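You operate a simulated robot arm through the tools that you are given. There is no shell and no other tool. Be economical: measure what you need, move in short steps, check, and stop when the job is done.

Carry out the task below with a simulated robot arm. There is one attempt and no reset: what you move stays moved.

TASK
Stand the dough mould with a blue grip beside the dough mould with a green grip. It goes on the side that lies toward x +0.0, y -1.0 (a direction in the base frame), with about 3 cm between them.

It is judged by the outcome, as a careful person would: the job done as asked, and still so three seconds after it is handed in. It fails if anything else is knocked over, pushed out of place, dropped, spilled or broken.

THE ROBOT
A 6-joint arm with a two-finger parallel gripper, fixed in place. Base frame: the origin is at the foot of the arm, x ahead of it, y to its left, z up; the work surface is at about z = 0. Lengths are in m, angles in rad, forces in N, time in s.
With the tool pointing down near the work surface it reaches from about 0.18 to 0.46 m from the base axis. Its first joint turns from -1.222 to 1.222 rad. Payload 1.9 kg.
Tool frame: the origin (TCP) lies between the finger pads and is the grasp point; the fingertips stand 0.023 m ahead of it; z points along the fingers, y is the line along which they close. The gripper opens to 0.094 m. The fingers are 0.038 m wide and 0.01 m thick; the gripper's body (0.054 by 0.096 m) begins 0.039 m behind the TCP.
Orientation is told as [roll, pitch, yaw] about the base's x, y, z axes, in that order, counted from this pose: with the fingers straight down and closing along the base's y, the tool's x points along the base's -x, its y along +y and its z along -z.

THE INTERFACE
- The arm moves only by the tool arm_command. Its argument "moves" is a list of rows, each a list of 2 entries, a list of its own where there are three numbers: the shift along the tool's x, y, z in m, then the turn about the tool's z in degrees. In form: [[[x, y, z], twist], ...]. A call has 1 to 8 rows; each row shifts and turns the commanded pose from where the row before left it, along the tool's axes as they then stand. "gripper" is the finger opening in m, from 0 to 0.094, set as the call begins (left out, the last holds). A row lasts 0.2 s, in which the tool goes at most 0.05 m and 0.15 rad; a call with a longer step from one row to the next is refused whole, and so is a gripper value outside its range. A pose out of reach is approached as far as the arm can. The call stops where the force on the tool passes 40 N (or 10 N more than at its start, if that is more) or the arm is blocked; 0.2 s more then pass. The fingers move at their own pace (about 0.108 m/s each) and stop on an object; they squeeze with about 44 N. The grip force told is the motor's: it shows also when the fingers shut on nothing. Time passes only in rows, and 0.2 s behind the last, so rows that do not move let the fingers close. It gives the time, the measured TCP pose, the force on the tool (base axes), the opening and the grip force at its end, in the units of the frame above (readings bear some noise), and new pictures: "pictures" is both (left out), scene, wrist or none.
- Cameras (640 x 400 px; columns grow to the right, rows downward): "scene" is fixed at [0.0458, 0.3053, 0.4426]; the picture's right is [-0.87, -0.49, 0.00], its down [-0.20, 0.36, -0.91] and it looks along [0.44, -0.80, -0.41] (base axes); focal length 334 px, centre (320, 200). "wrist" rides on the gripper at [-0.039, 0, -0.044] in the tool frame; the picture's right is [0.00, -1.00, 0.00], its down [0.97, 0.00, -0.24] and it looks along [0.24, 0.00, 0.97] (tool axes); focal length 218 px, centre (320, 200).
- locate(camera, pixels): for up to 12 pixels [column, row] of the newest picture of that camera ("zoom" is the newest enlarged one), the place [x, y, z] in the base frame of the surface seen there, good to about 0.002 m, but the place of the scene camera against the robot may be out by one fixed shift of up to 0.012 m in any direction. No time passes.
- zoom(camera, box): a new picture of the part [left, top, right, bottom] of that camera's present view, enlarged. No time passes.
- close_job(): hands the job in; it is judged then, once.

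Work in short steps. Measure before you move; look again where a grasp or a placing could have gone wrong, and mend it. You have 60 turns and 120 pictures in all, the two below and enlarged ones among them. Open the gripper and draw the arm clear of the work before you hand the job in, unless the task says otherwise; then end with one line.

The tools are called after "Call:" as a command line: name --argument value ..., lists and objects as JSON in quotes. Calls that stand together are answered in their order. arm_command: Moves the arm, as the interface text tells. Its arguments: {"type":"object","properties":{"moves":{"type":"array"},"gripper":{"type":"number"},"pictures":{"type":"string","enum":["both","scene","wrist","none"]}},"required":["moves"]} The other tools are called the same way: locate (camera, pixels) gives the place of the surface under pixels of a picture; zoom (camera, box) takes an enlarged picture of a part of a camera's view; close_job () hands the job in.

At the start:

```text
clock: 0.0
tool_pos: [0.2109, -0.3089, 0.2441]
tool_rot: [-0.001, -0.002, 0.0]
force: [0.1, -0.3, -0.1]
grip_width: 0.0939
gripper_force: 0.0
```

scene: 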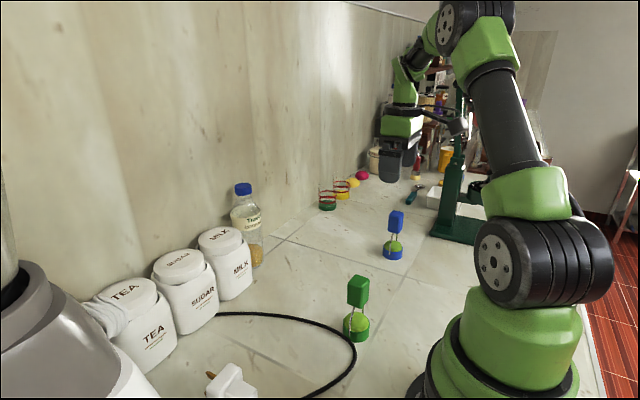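
wrist: 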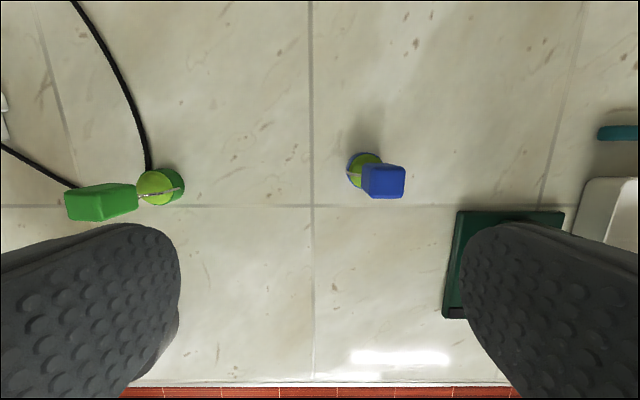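

The blue mould is near wrist pixel (380,180), the green one near (160,188). I'll enlarge both and locate them.

Call:
zoom --camera "scene" --box '[320, 190, 440, 350]'

Call:
zoom --camera "wrist" --box '[300, 120, 460, 220]'

Call:
locate --camera "wrist" --pixels '[[366, 178], [385, 185], [402, 172], [362, 157], [351, 175], [160, 188], [145, 180], [100, 202], [70, 204], [130, 195], [182, 190], [345, 205]]'

Call:
locate --camera "scene" --pixels '[[396, 213], [395, 225], [393, 245], [393, 256], [358, 278], [358, 295], [356, 325], [356, 336], [344, 330], [369, 330], [383, 252], [403, 252]]'

```text
2.50 times, centred on (380, 270) of scene
```

zoom: 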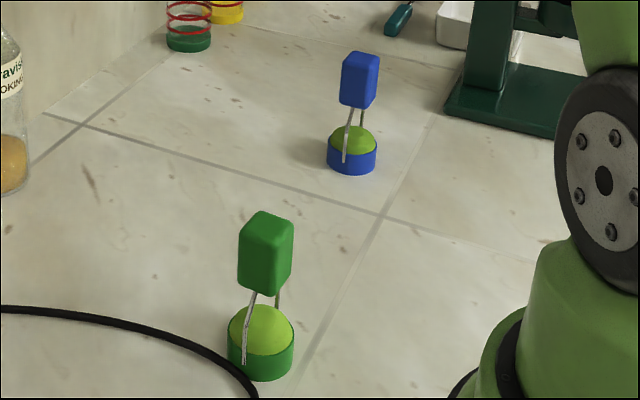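

```text
4.00 times, centred on (380, 170) of wrist
```

zoom: 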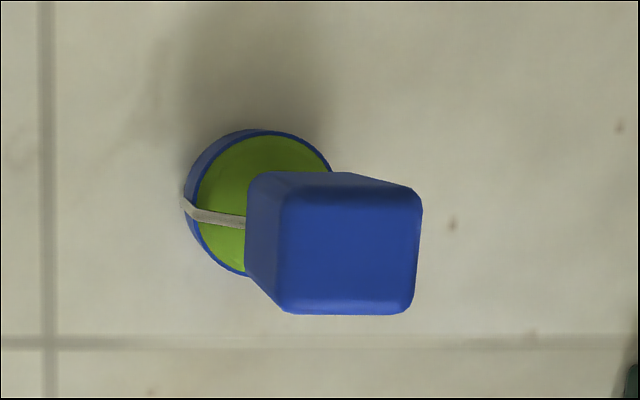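

```text
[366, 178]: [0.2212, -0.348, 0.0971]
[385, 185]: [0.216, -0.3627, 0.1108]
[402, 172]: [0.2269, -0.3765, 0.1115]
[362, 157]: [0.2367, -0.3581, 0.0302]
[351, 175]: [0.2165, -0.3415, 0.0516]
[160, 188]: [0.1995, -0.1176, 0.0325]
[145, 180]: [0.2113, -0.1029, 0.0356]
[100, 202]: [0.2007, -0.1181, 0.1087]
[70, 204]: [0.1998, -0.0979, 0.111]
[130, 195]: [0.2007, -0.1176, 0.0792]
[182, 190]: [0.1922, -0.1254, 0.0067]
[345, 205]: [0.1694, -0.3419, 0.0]
```

```text
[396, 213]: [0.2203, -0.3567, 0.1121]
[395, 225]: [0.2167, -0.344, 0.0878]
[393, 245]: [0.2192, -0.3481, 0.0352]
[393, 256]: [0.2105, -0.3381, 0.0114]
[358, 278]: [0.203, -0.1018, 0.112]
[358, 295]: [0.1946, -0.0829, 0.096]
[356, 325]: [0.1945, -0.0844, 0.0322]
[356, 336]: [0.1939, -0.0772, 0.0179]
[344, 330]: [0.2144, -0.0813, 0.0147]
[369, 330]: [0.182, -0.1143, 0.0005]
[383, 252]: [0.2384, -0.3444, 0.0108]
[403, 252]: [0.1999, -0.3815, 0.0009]
```

I need the green mould's exact centre and how much room there is beside the dark-green stand.

Call:
zoom --camera "wrist" --box '[50, 150, 210, 250]'

Call:
locate --camera "wrist" --pixels '[[463, 215], [445, 310], [500, 220], [560, 215], [160, 172], [168, 172], [185, 185], [178, 203]]'

Call:
locate --camera "scene" --pixels '[[455, 170], [460, 130], [460, 95], [450, 125], [432, 200], [440, 230], [348, 278], [371, 280], [358, 275]]'

```text
4.00 times, centred on (130, 200) of wrist
```

zoom: 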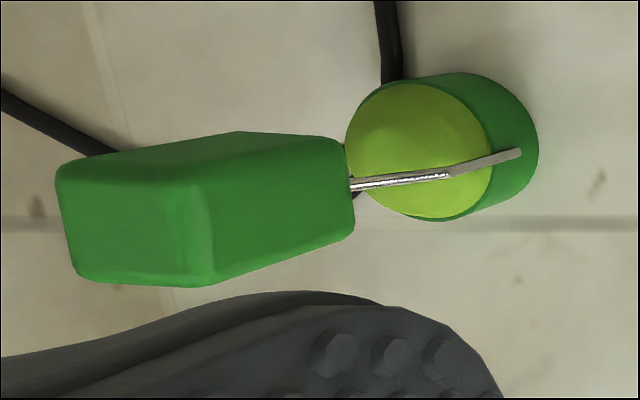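

```text
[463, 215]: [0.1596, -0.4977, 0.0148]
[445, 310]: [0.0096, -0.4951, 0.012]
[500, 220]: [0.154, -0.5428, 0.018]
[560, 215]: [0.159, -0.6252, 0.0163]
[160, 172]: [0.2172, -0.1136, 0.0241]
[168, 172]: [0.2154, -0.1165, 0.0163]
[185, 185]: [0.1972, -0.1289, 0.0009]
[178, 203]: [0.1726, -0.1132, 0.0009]
```

```text
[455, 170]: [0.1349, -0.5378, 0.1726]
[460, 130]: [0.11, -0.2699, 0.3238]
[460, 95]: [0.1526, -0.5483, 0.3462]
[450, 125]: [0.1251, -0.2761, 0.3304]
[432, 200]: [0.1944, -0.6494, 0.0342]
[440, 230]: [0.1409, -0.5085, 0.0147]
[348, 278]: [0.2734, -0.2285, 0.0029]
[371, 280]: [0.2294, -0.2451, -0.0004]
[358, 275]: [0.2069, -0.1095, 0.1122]
```

The stand is clear of the grasp (y < -0.49). The blue mould's axis is at about (0.220, -0.364) and its top is at z 0.112. I'll move above it and look.

Call:
arm_command --moves '[[[-0.0045, -0.0275, 0], 0], [[-0.0045, -0.0275, 0.0], 0], [[0, 0, 0.03], 0], [[0, 0, 0.03], 0], [[0, 0, 0], 0]]' --gripper 0.07

```text
clock: 1.2
tool_pos: [0.2207, -0.3634, 0.1829]
tool_rot: [0.0, -0.001, -0.002]
force: [0.1, 0.2, 0.9]
grip_width: 0.07
gripper_force: 0.0
```

scene: 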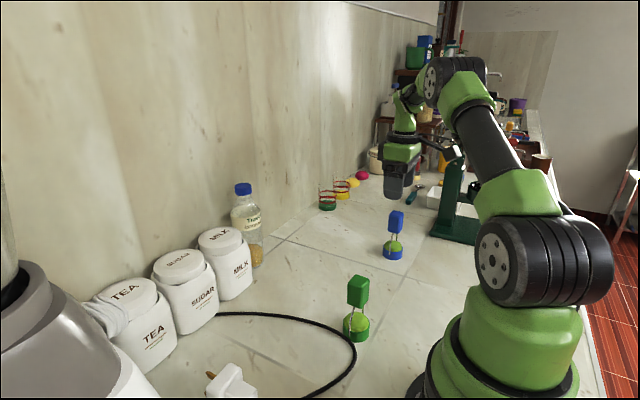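
wrist: 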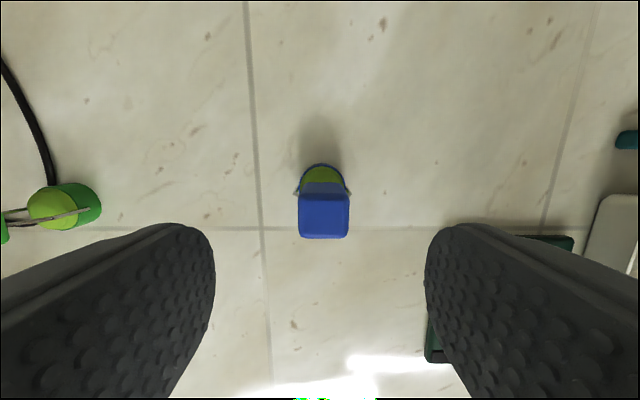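

The handle is centred at column 323, row 216, between the fingers. I'll go down to z≈0.097, with a small y correction.

Call:
arm_command --moves '[[[-0.001, -0.0015, 0.03], 0], [[0, 0, 0.03], 0], [[0, 0, 0.025], 0], [[0, 0, 0], 0]]'

Call:
zoom --camera "scene" --box '[350, 160, 446, 270]'

```text
clock: 2.2
tool_pos: [0.2222, -0.3648, 0.0991]
tool_rot: [-0.001, -0.001, -0.002]
force: [-0.7, -0.3, 0.1]
grip_width: 0.0698
gripper_force: 0.1
```

scene: 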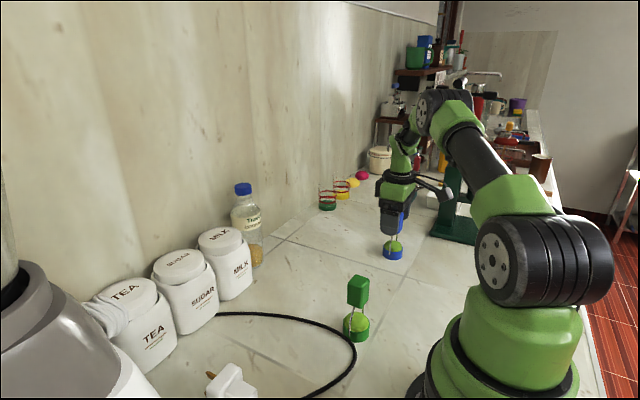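
wrist: 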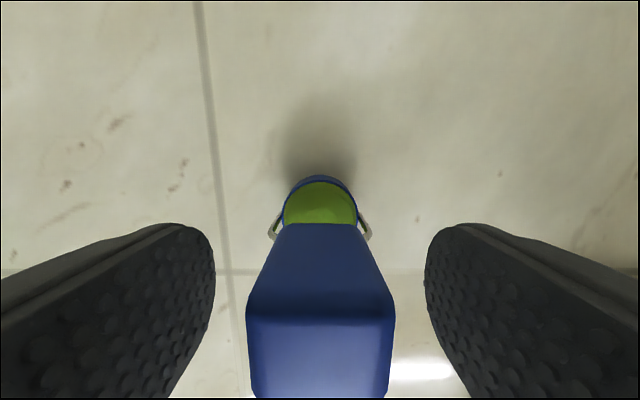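

```text
3.64 times, centred on (398, 215) of scene
```

zoom: 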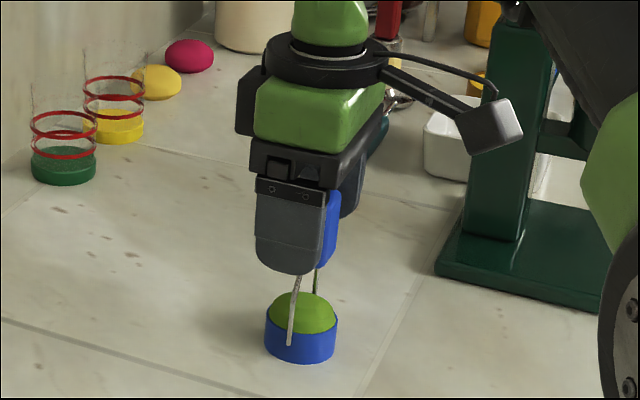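

The handle is centred between the fingers. I'll close the gripper.

Call:
arm_command --moves '[[[0, 0, 0], 0], [[0, 0, 0], 0], [[0, 0, 0], 0]]' --gripper 0.015 --pictures "wrist"

```text
clock: 3.0
tool_pos: [0.2212, -0.3649, 0.0989]
tool_rot: [0.0, 0.001, -0.001]
force: [0.4, 0.0, 0.2]
grip_width: 0.0296
gripper_force: 44.2
```

wrist: 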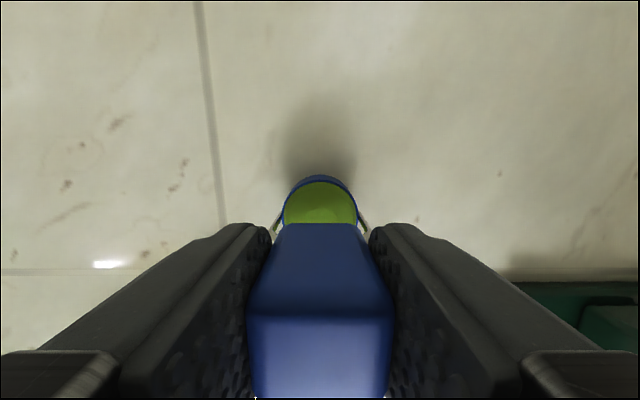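

The gripper is holding it at 0.030 wide. I'll lift it 7 cm.

Call:
arm_command --moves '[[[0, 0, -0.01], 0], [[0, 0, -0.02], 0], [[0, 0, -0.02], 0], [[0, 0, -0.02], 0], [[0, 0, 0], 0]]'

Call:
zoom --camera "scene" --box '[350, 160, 446, 270]'

```text
clock: 4.2
tool_pos: [0.2207, -0.3641, 0.1708]
tool_rot: [-0.001, 0.0, 0.0]
force: [-0.1, -0.8, -1.0]
grip_width: 0.0294
gripper_force: 43.6
```

scene: 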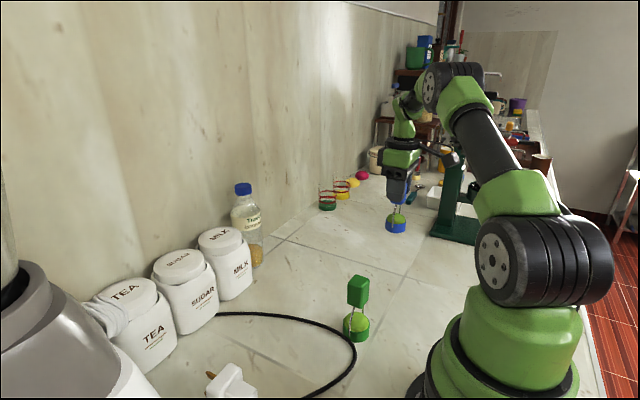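
wrist: 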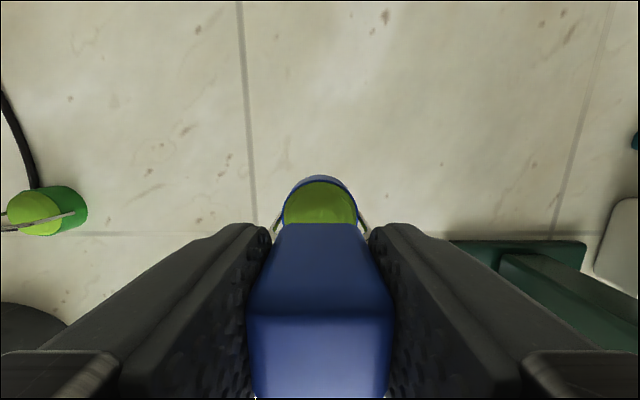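

```text
3.64 times, centred on (398, 215) of scene
```

zoom: 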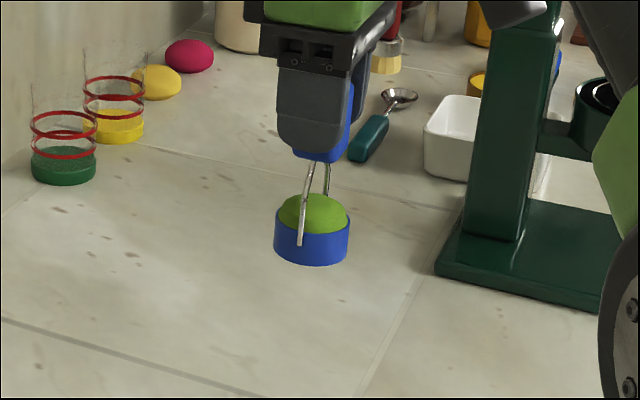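

It came up level and firmly held. I'll carry it toward y≈-0.215, x≈0.201 and look at the green mould again from closer.

Call:
arm_command --moves '[[[0.004, 0.02, 0], 0], [[0.004, 0.03, 0], 0], [[0.004, 0.03, 0], 0], [[0.004, 0.03, 0], 0], [[0.004, 0.025, 0], 0], [[0, 0.014, 0], 0], [[0, 0, 0], 0]]'

Call:
zoom --camera "wrist" --box '[120, 120, 376, 280]'

Call:
zoom --camera "scene" --box '[310, 200, 470, 360]'

```text
clock: 5.8
tool_pos: [0.2027, -0.2149, 0.1686]
tool_rot: [-0.001, 0.0, 0.0]
force: [-0.3, 0.2, -1.5]
grip_width: 0.0291
gripper_force: 44.0
```

scene: 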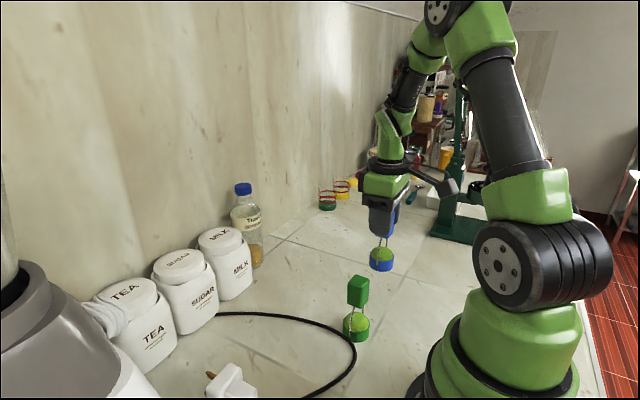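
wrist: 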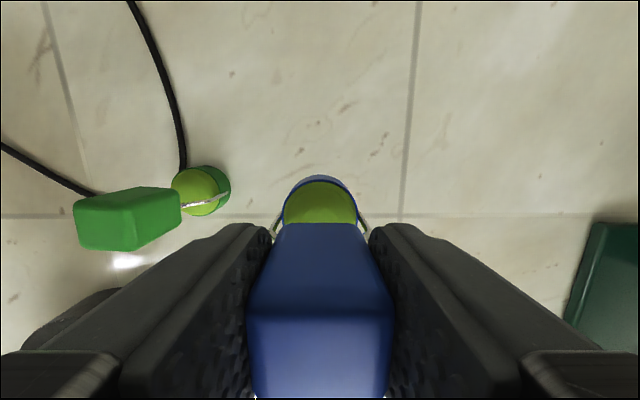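

```text
2.50 times, centred on (248, 200) of wrist
```

zoom: 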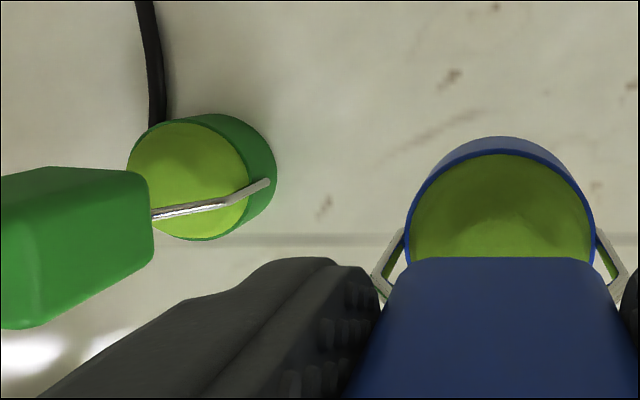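

```text
2.50 times, centred on (390, 280) of scene
```

zoom: 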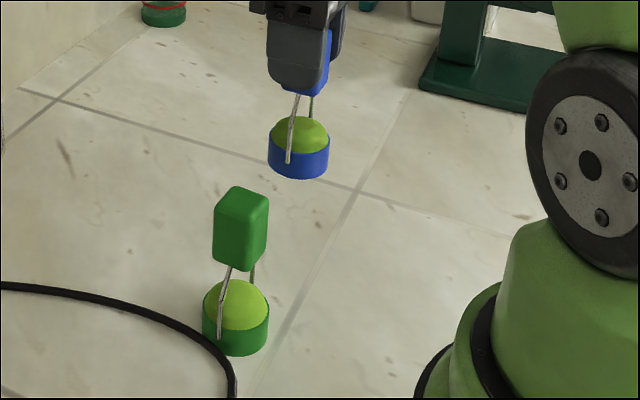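

The green cup's -y edge is at y≈-0.127 and its axis is at x≈0.202. The blue cup's radius is about 0.0225, so I'll aim its axis at y≈-0.180. I'll move over and lower most of the way.

Call:
arm_command --moves '[[[0, 0.017, 0], 0], [[0.0005, 0.017, 0], 0], [[0, 0, 0.02], 0], [[0, 0, 0.02], 0], [[0, 0, 0.015], 0], [[0, 0, 0], 0]]'

Call:
zoom --camera "wrist" --box '[120, 120, 376, 280]'

Call:
zoom --camera "scene" --box '[310, 200, 470, 360]'

```text
clock: 7.2
tool_pos: [0.2008, -0.181, 0.1153]
tool_rot: [0.0, 0.001, -0.003]
force: [-0.5, -0.7, -1.7]
grip_width: 0.0295
gripper_force: 43.9
```

scene: 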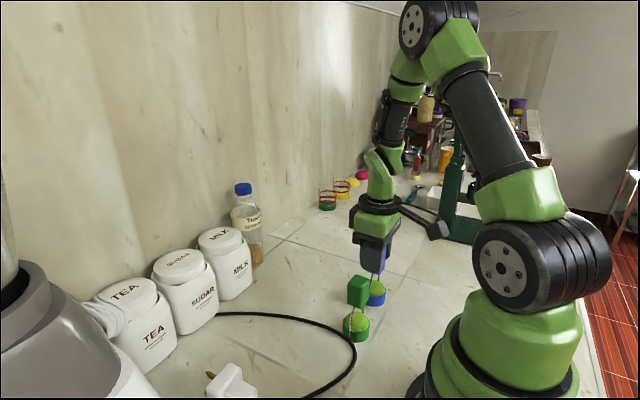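
wrist: 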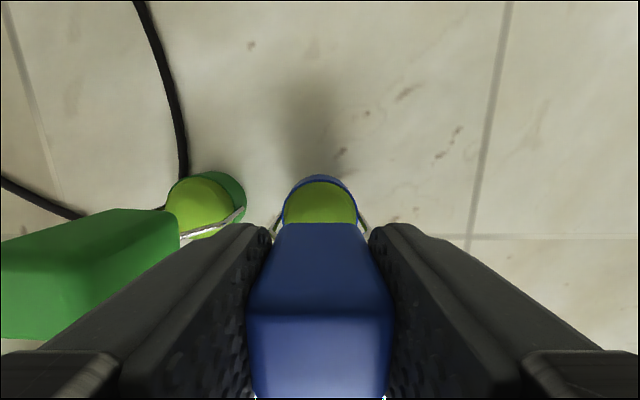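

```text
2.50 times, centred on (248, 200) of wrist
```

zoom: 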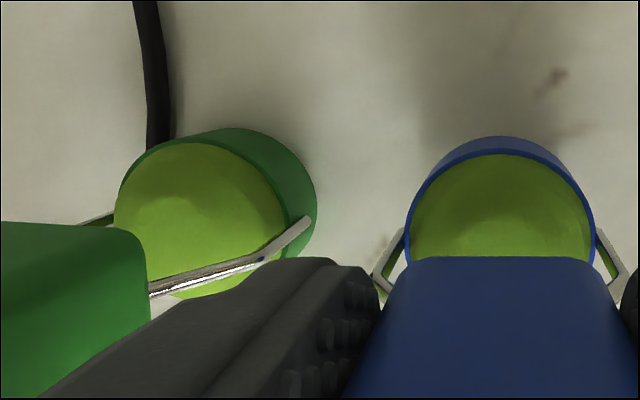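

```text
2.50 times, centred on (390, 280) of scene
```

zoom: 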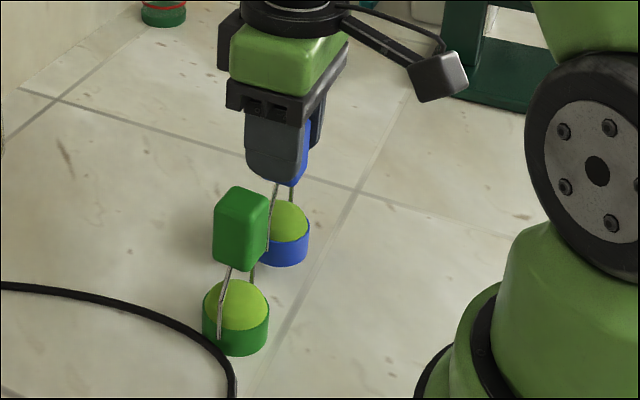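

The green edge now reads y≈-0.125 and the blue edge ≈-0.1585. That gives a gap of about 3 cm, and x lines up. I'll lower the last 16 mm gently.

Call:
arm_command --moves '[[[0, 0, 0.008], 0], [[0, 0, 0.005], 0], [[0, 0, 0.003], 0], [[0, 0, 0], 0]]'

Call:
zoom --camera "scene" --box '[330, 240, 410, 350]'

```text
clock: 8.2
tool_pos: [0.2012, -0.1816, 0.0983]
tool_rot: [-0.002, -0.002, -0.005]
force: [-7.3, 1.7, 33.1]
grip_width: 0.0295
gripper_force: 44.0
```

scene: 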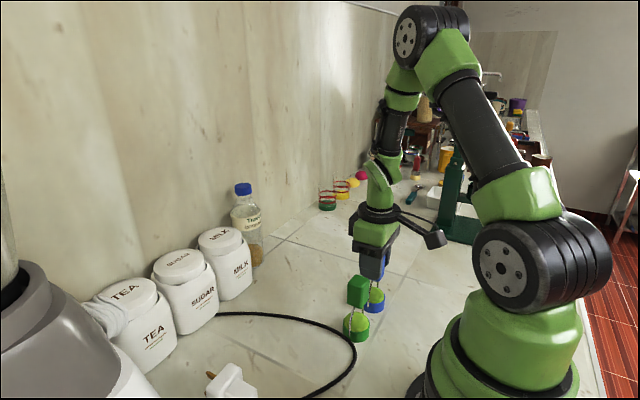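
wrist: 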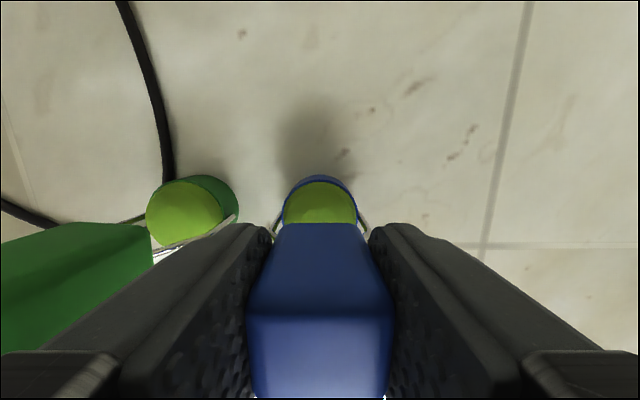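

```text
3.64 times, centred on (370, 295) of scene
```

zoom: 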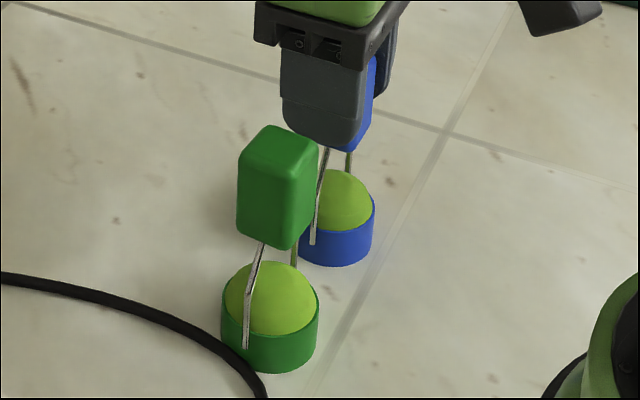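

It's in contact, with a 33 N reading. I'll ease up 1.5 mm to take off the pressure, then measure the gap before letting go.

Call:
arm_command --moves '[[[0, 0, -0.0015], 0], [[0, 0, 0], 0]]' --pictures "wrist"

Call:
zoom --camera "wrist" --box '[200, 150, 360, 250]'

Call:
locate --camera "wrist" --pixels '[[234, 200], [236, 205], [237, 210], [238, 213], [240, 205], [282, 210], [284, 212], [286, 203], [283, 206], [356, 205], [359, 210], [320, 177]]'

```text
clock: 8.8
tool_pos: [0.2017, -0.1816, 0.0992]
tool_rot: [0.001, 0.0, -0.001]
force: [0.0, 0.2, -1.0]
grip_width: 0.0292
gripper_force: 44.4
```

wrist: 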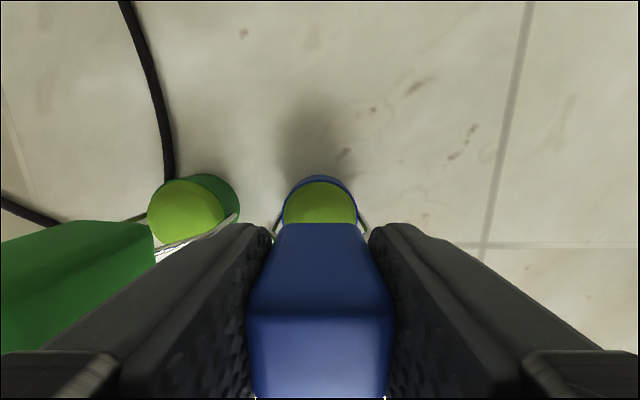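

```text
4.00 times, centred on (280, 200) of wrist
```

zoom: 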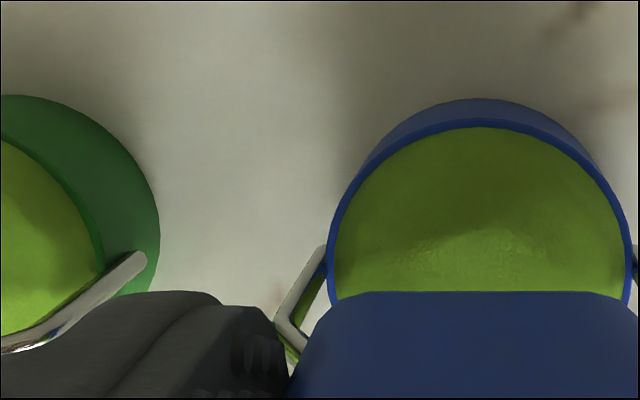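

```text
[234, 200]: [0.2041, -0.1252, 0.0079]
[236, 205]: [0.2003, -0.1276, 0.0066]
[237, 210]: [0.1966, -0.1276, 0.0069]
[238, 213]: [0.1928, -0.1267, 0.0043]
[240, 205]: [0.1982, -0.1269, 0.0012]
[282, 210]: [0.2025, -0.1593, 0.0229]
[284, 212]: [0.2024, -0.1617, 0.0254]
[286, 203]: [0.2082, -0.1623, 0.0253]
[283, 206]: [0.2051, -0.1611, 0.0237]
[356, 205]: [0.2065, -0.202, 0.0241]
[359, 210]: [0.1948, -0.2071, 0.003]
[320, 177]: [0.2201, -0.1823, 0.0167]
```

The edges read y≈-0.127 for green and ≈-0.1595 for blue, a gap of about 3.2 cm, slightly less at the wires. That's good, and the force is near zero, so I'll release part way.

Call:
arm_command --moves '[[[0, 0, 0], 0], [[0, 0, 0], 0]]' --gripper 0.05

```text
clock: 9.4
tool_pos: [0.2009, -0.1826, 0.099]
tool_rot: [-0.001, 0.001, -0.002]
force: [1.0, -0.4, -0.1]
grip_width: 0.0497
gripper_force: 0.1
```

scene: 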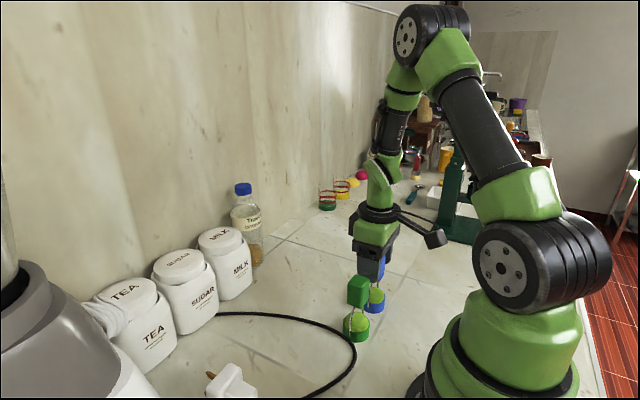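
wrist: 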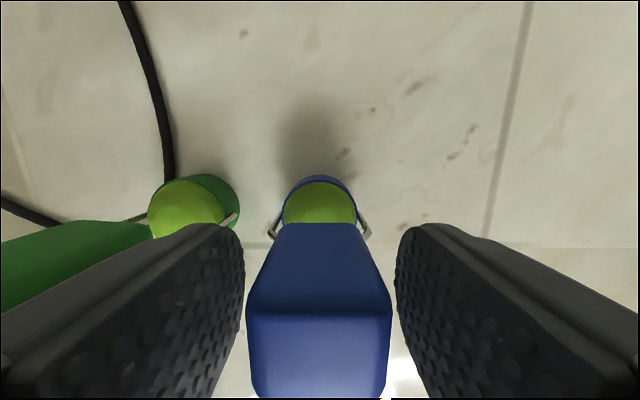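

It's released and standing, with clearance on both sides. I'll rise straight up, then move away along -y.

Call:
arm_command --moves '[[[0, 0, -0.02], 0], [[0, 0, -0.03], 0], [[0, 0, -0.04], 0], [[0, 0, -0.04], 0], [[0, -0.04, 0], 0], [[0, -0.04, 0], 0], [[0, -0.03, 0], 0], [[0, 0, 0], 0]]'

Call:
zoom --camera "scene" --box '[310, 230, 430, 360]'

Call:
zoom --camera "wrist" --box '[60, 120, 320, 280]'

```text
clock: 11.2
tool_pos: [0.2021, -0.2932, 0.2297]
tool_rot: [0.0, 0.0, -0.001]
force: [1.3, 0.3, -0.7]
grip_width: 0.05
gripper_force: 0.1
```

scene: 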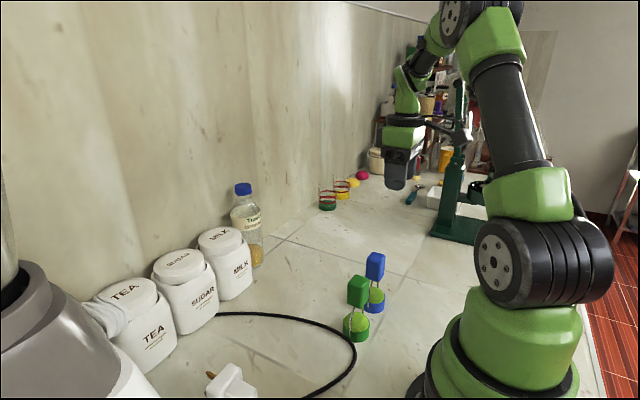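
wrist: 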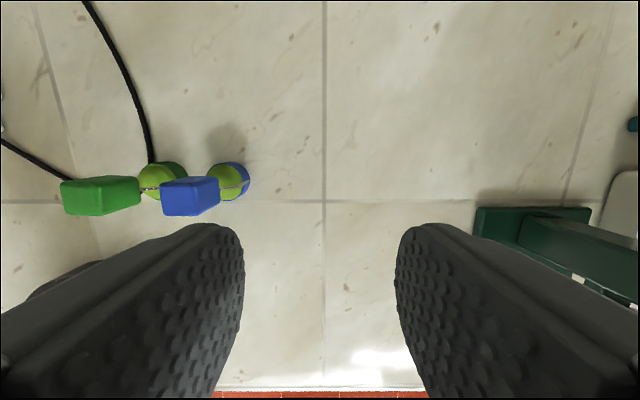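

```text
3.08 times, centred on (370, 295) of scene
```

zoom: 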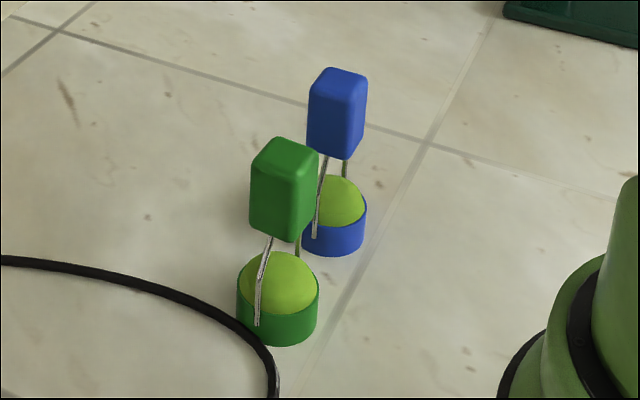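

```text
2.46 times, centred on (190, 200) of wrist
```

zoom: 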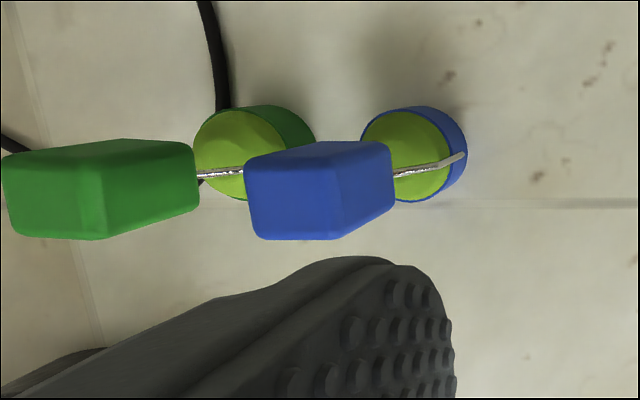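

Both moulds are upright, with the blue one on the -y side of the green, level in x and about 3.3 cm away. Nothing else was disturbed and the arm is clear, so I'm handing it in.

Call:
close_job

```text
The job is handed in.
```

The blue-grip mould now stands upright on the -y side of the green-grip mould, with a gap of about 3.3 cm; nothing else was moved, and the arm is open and clear.
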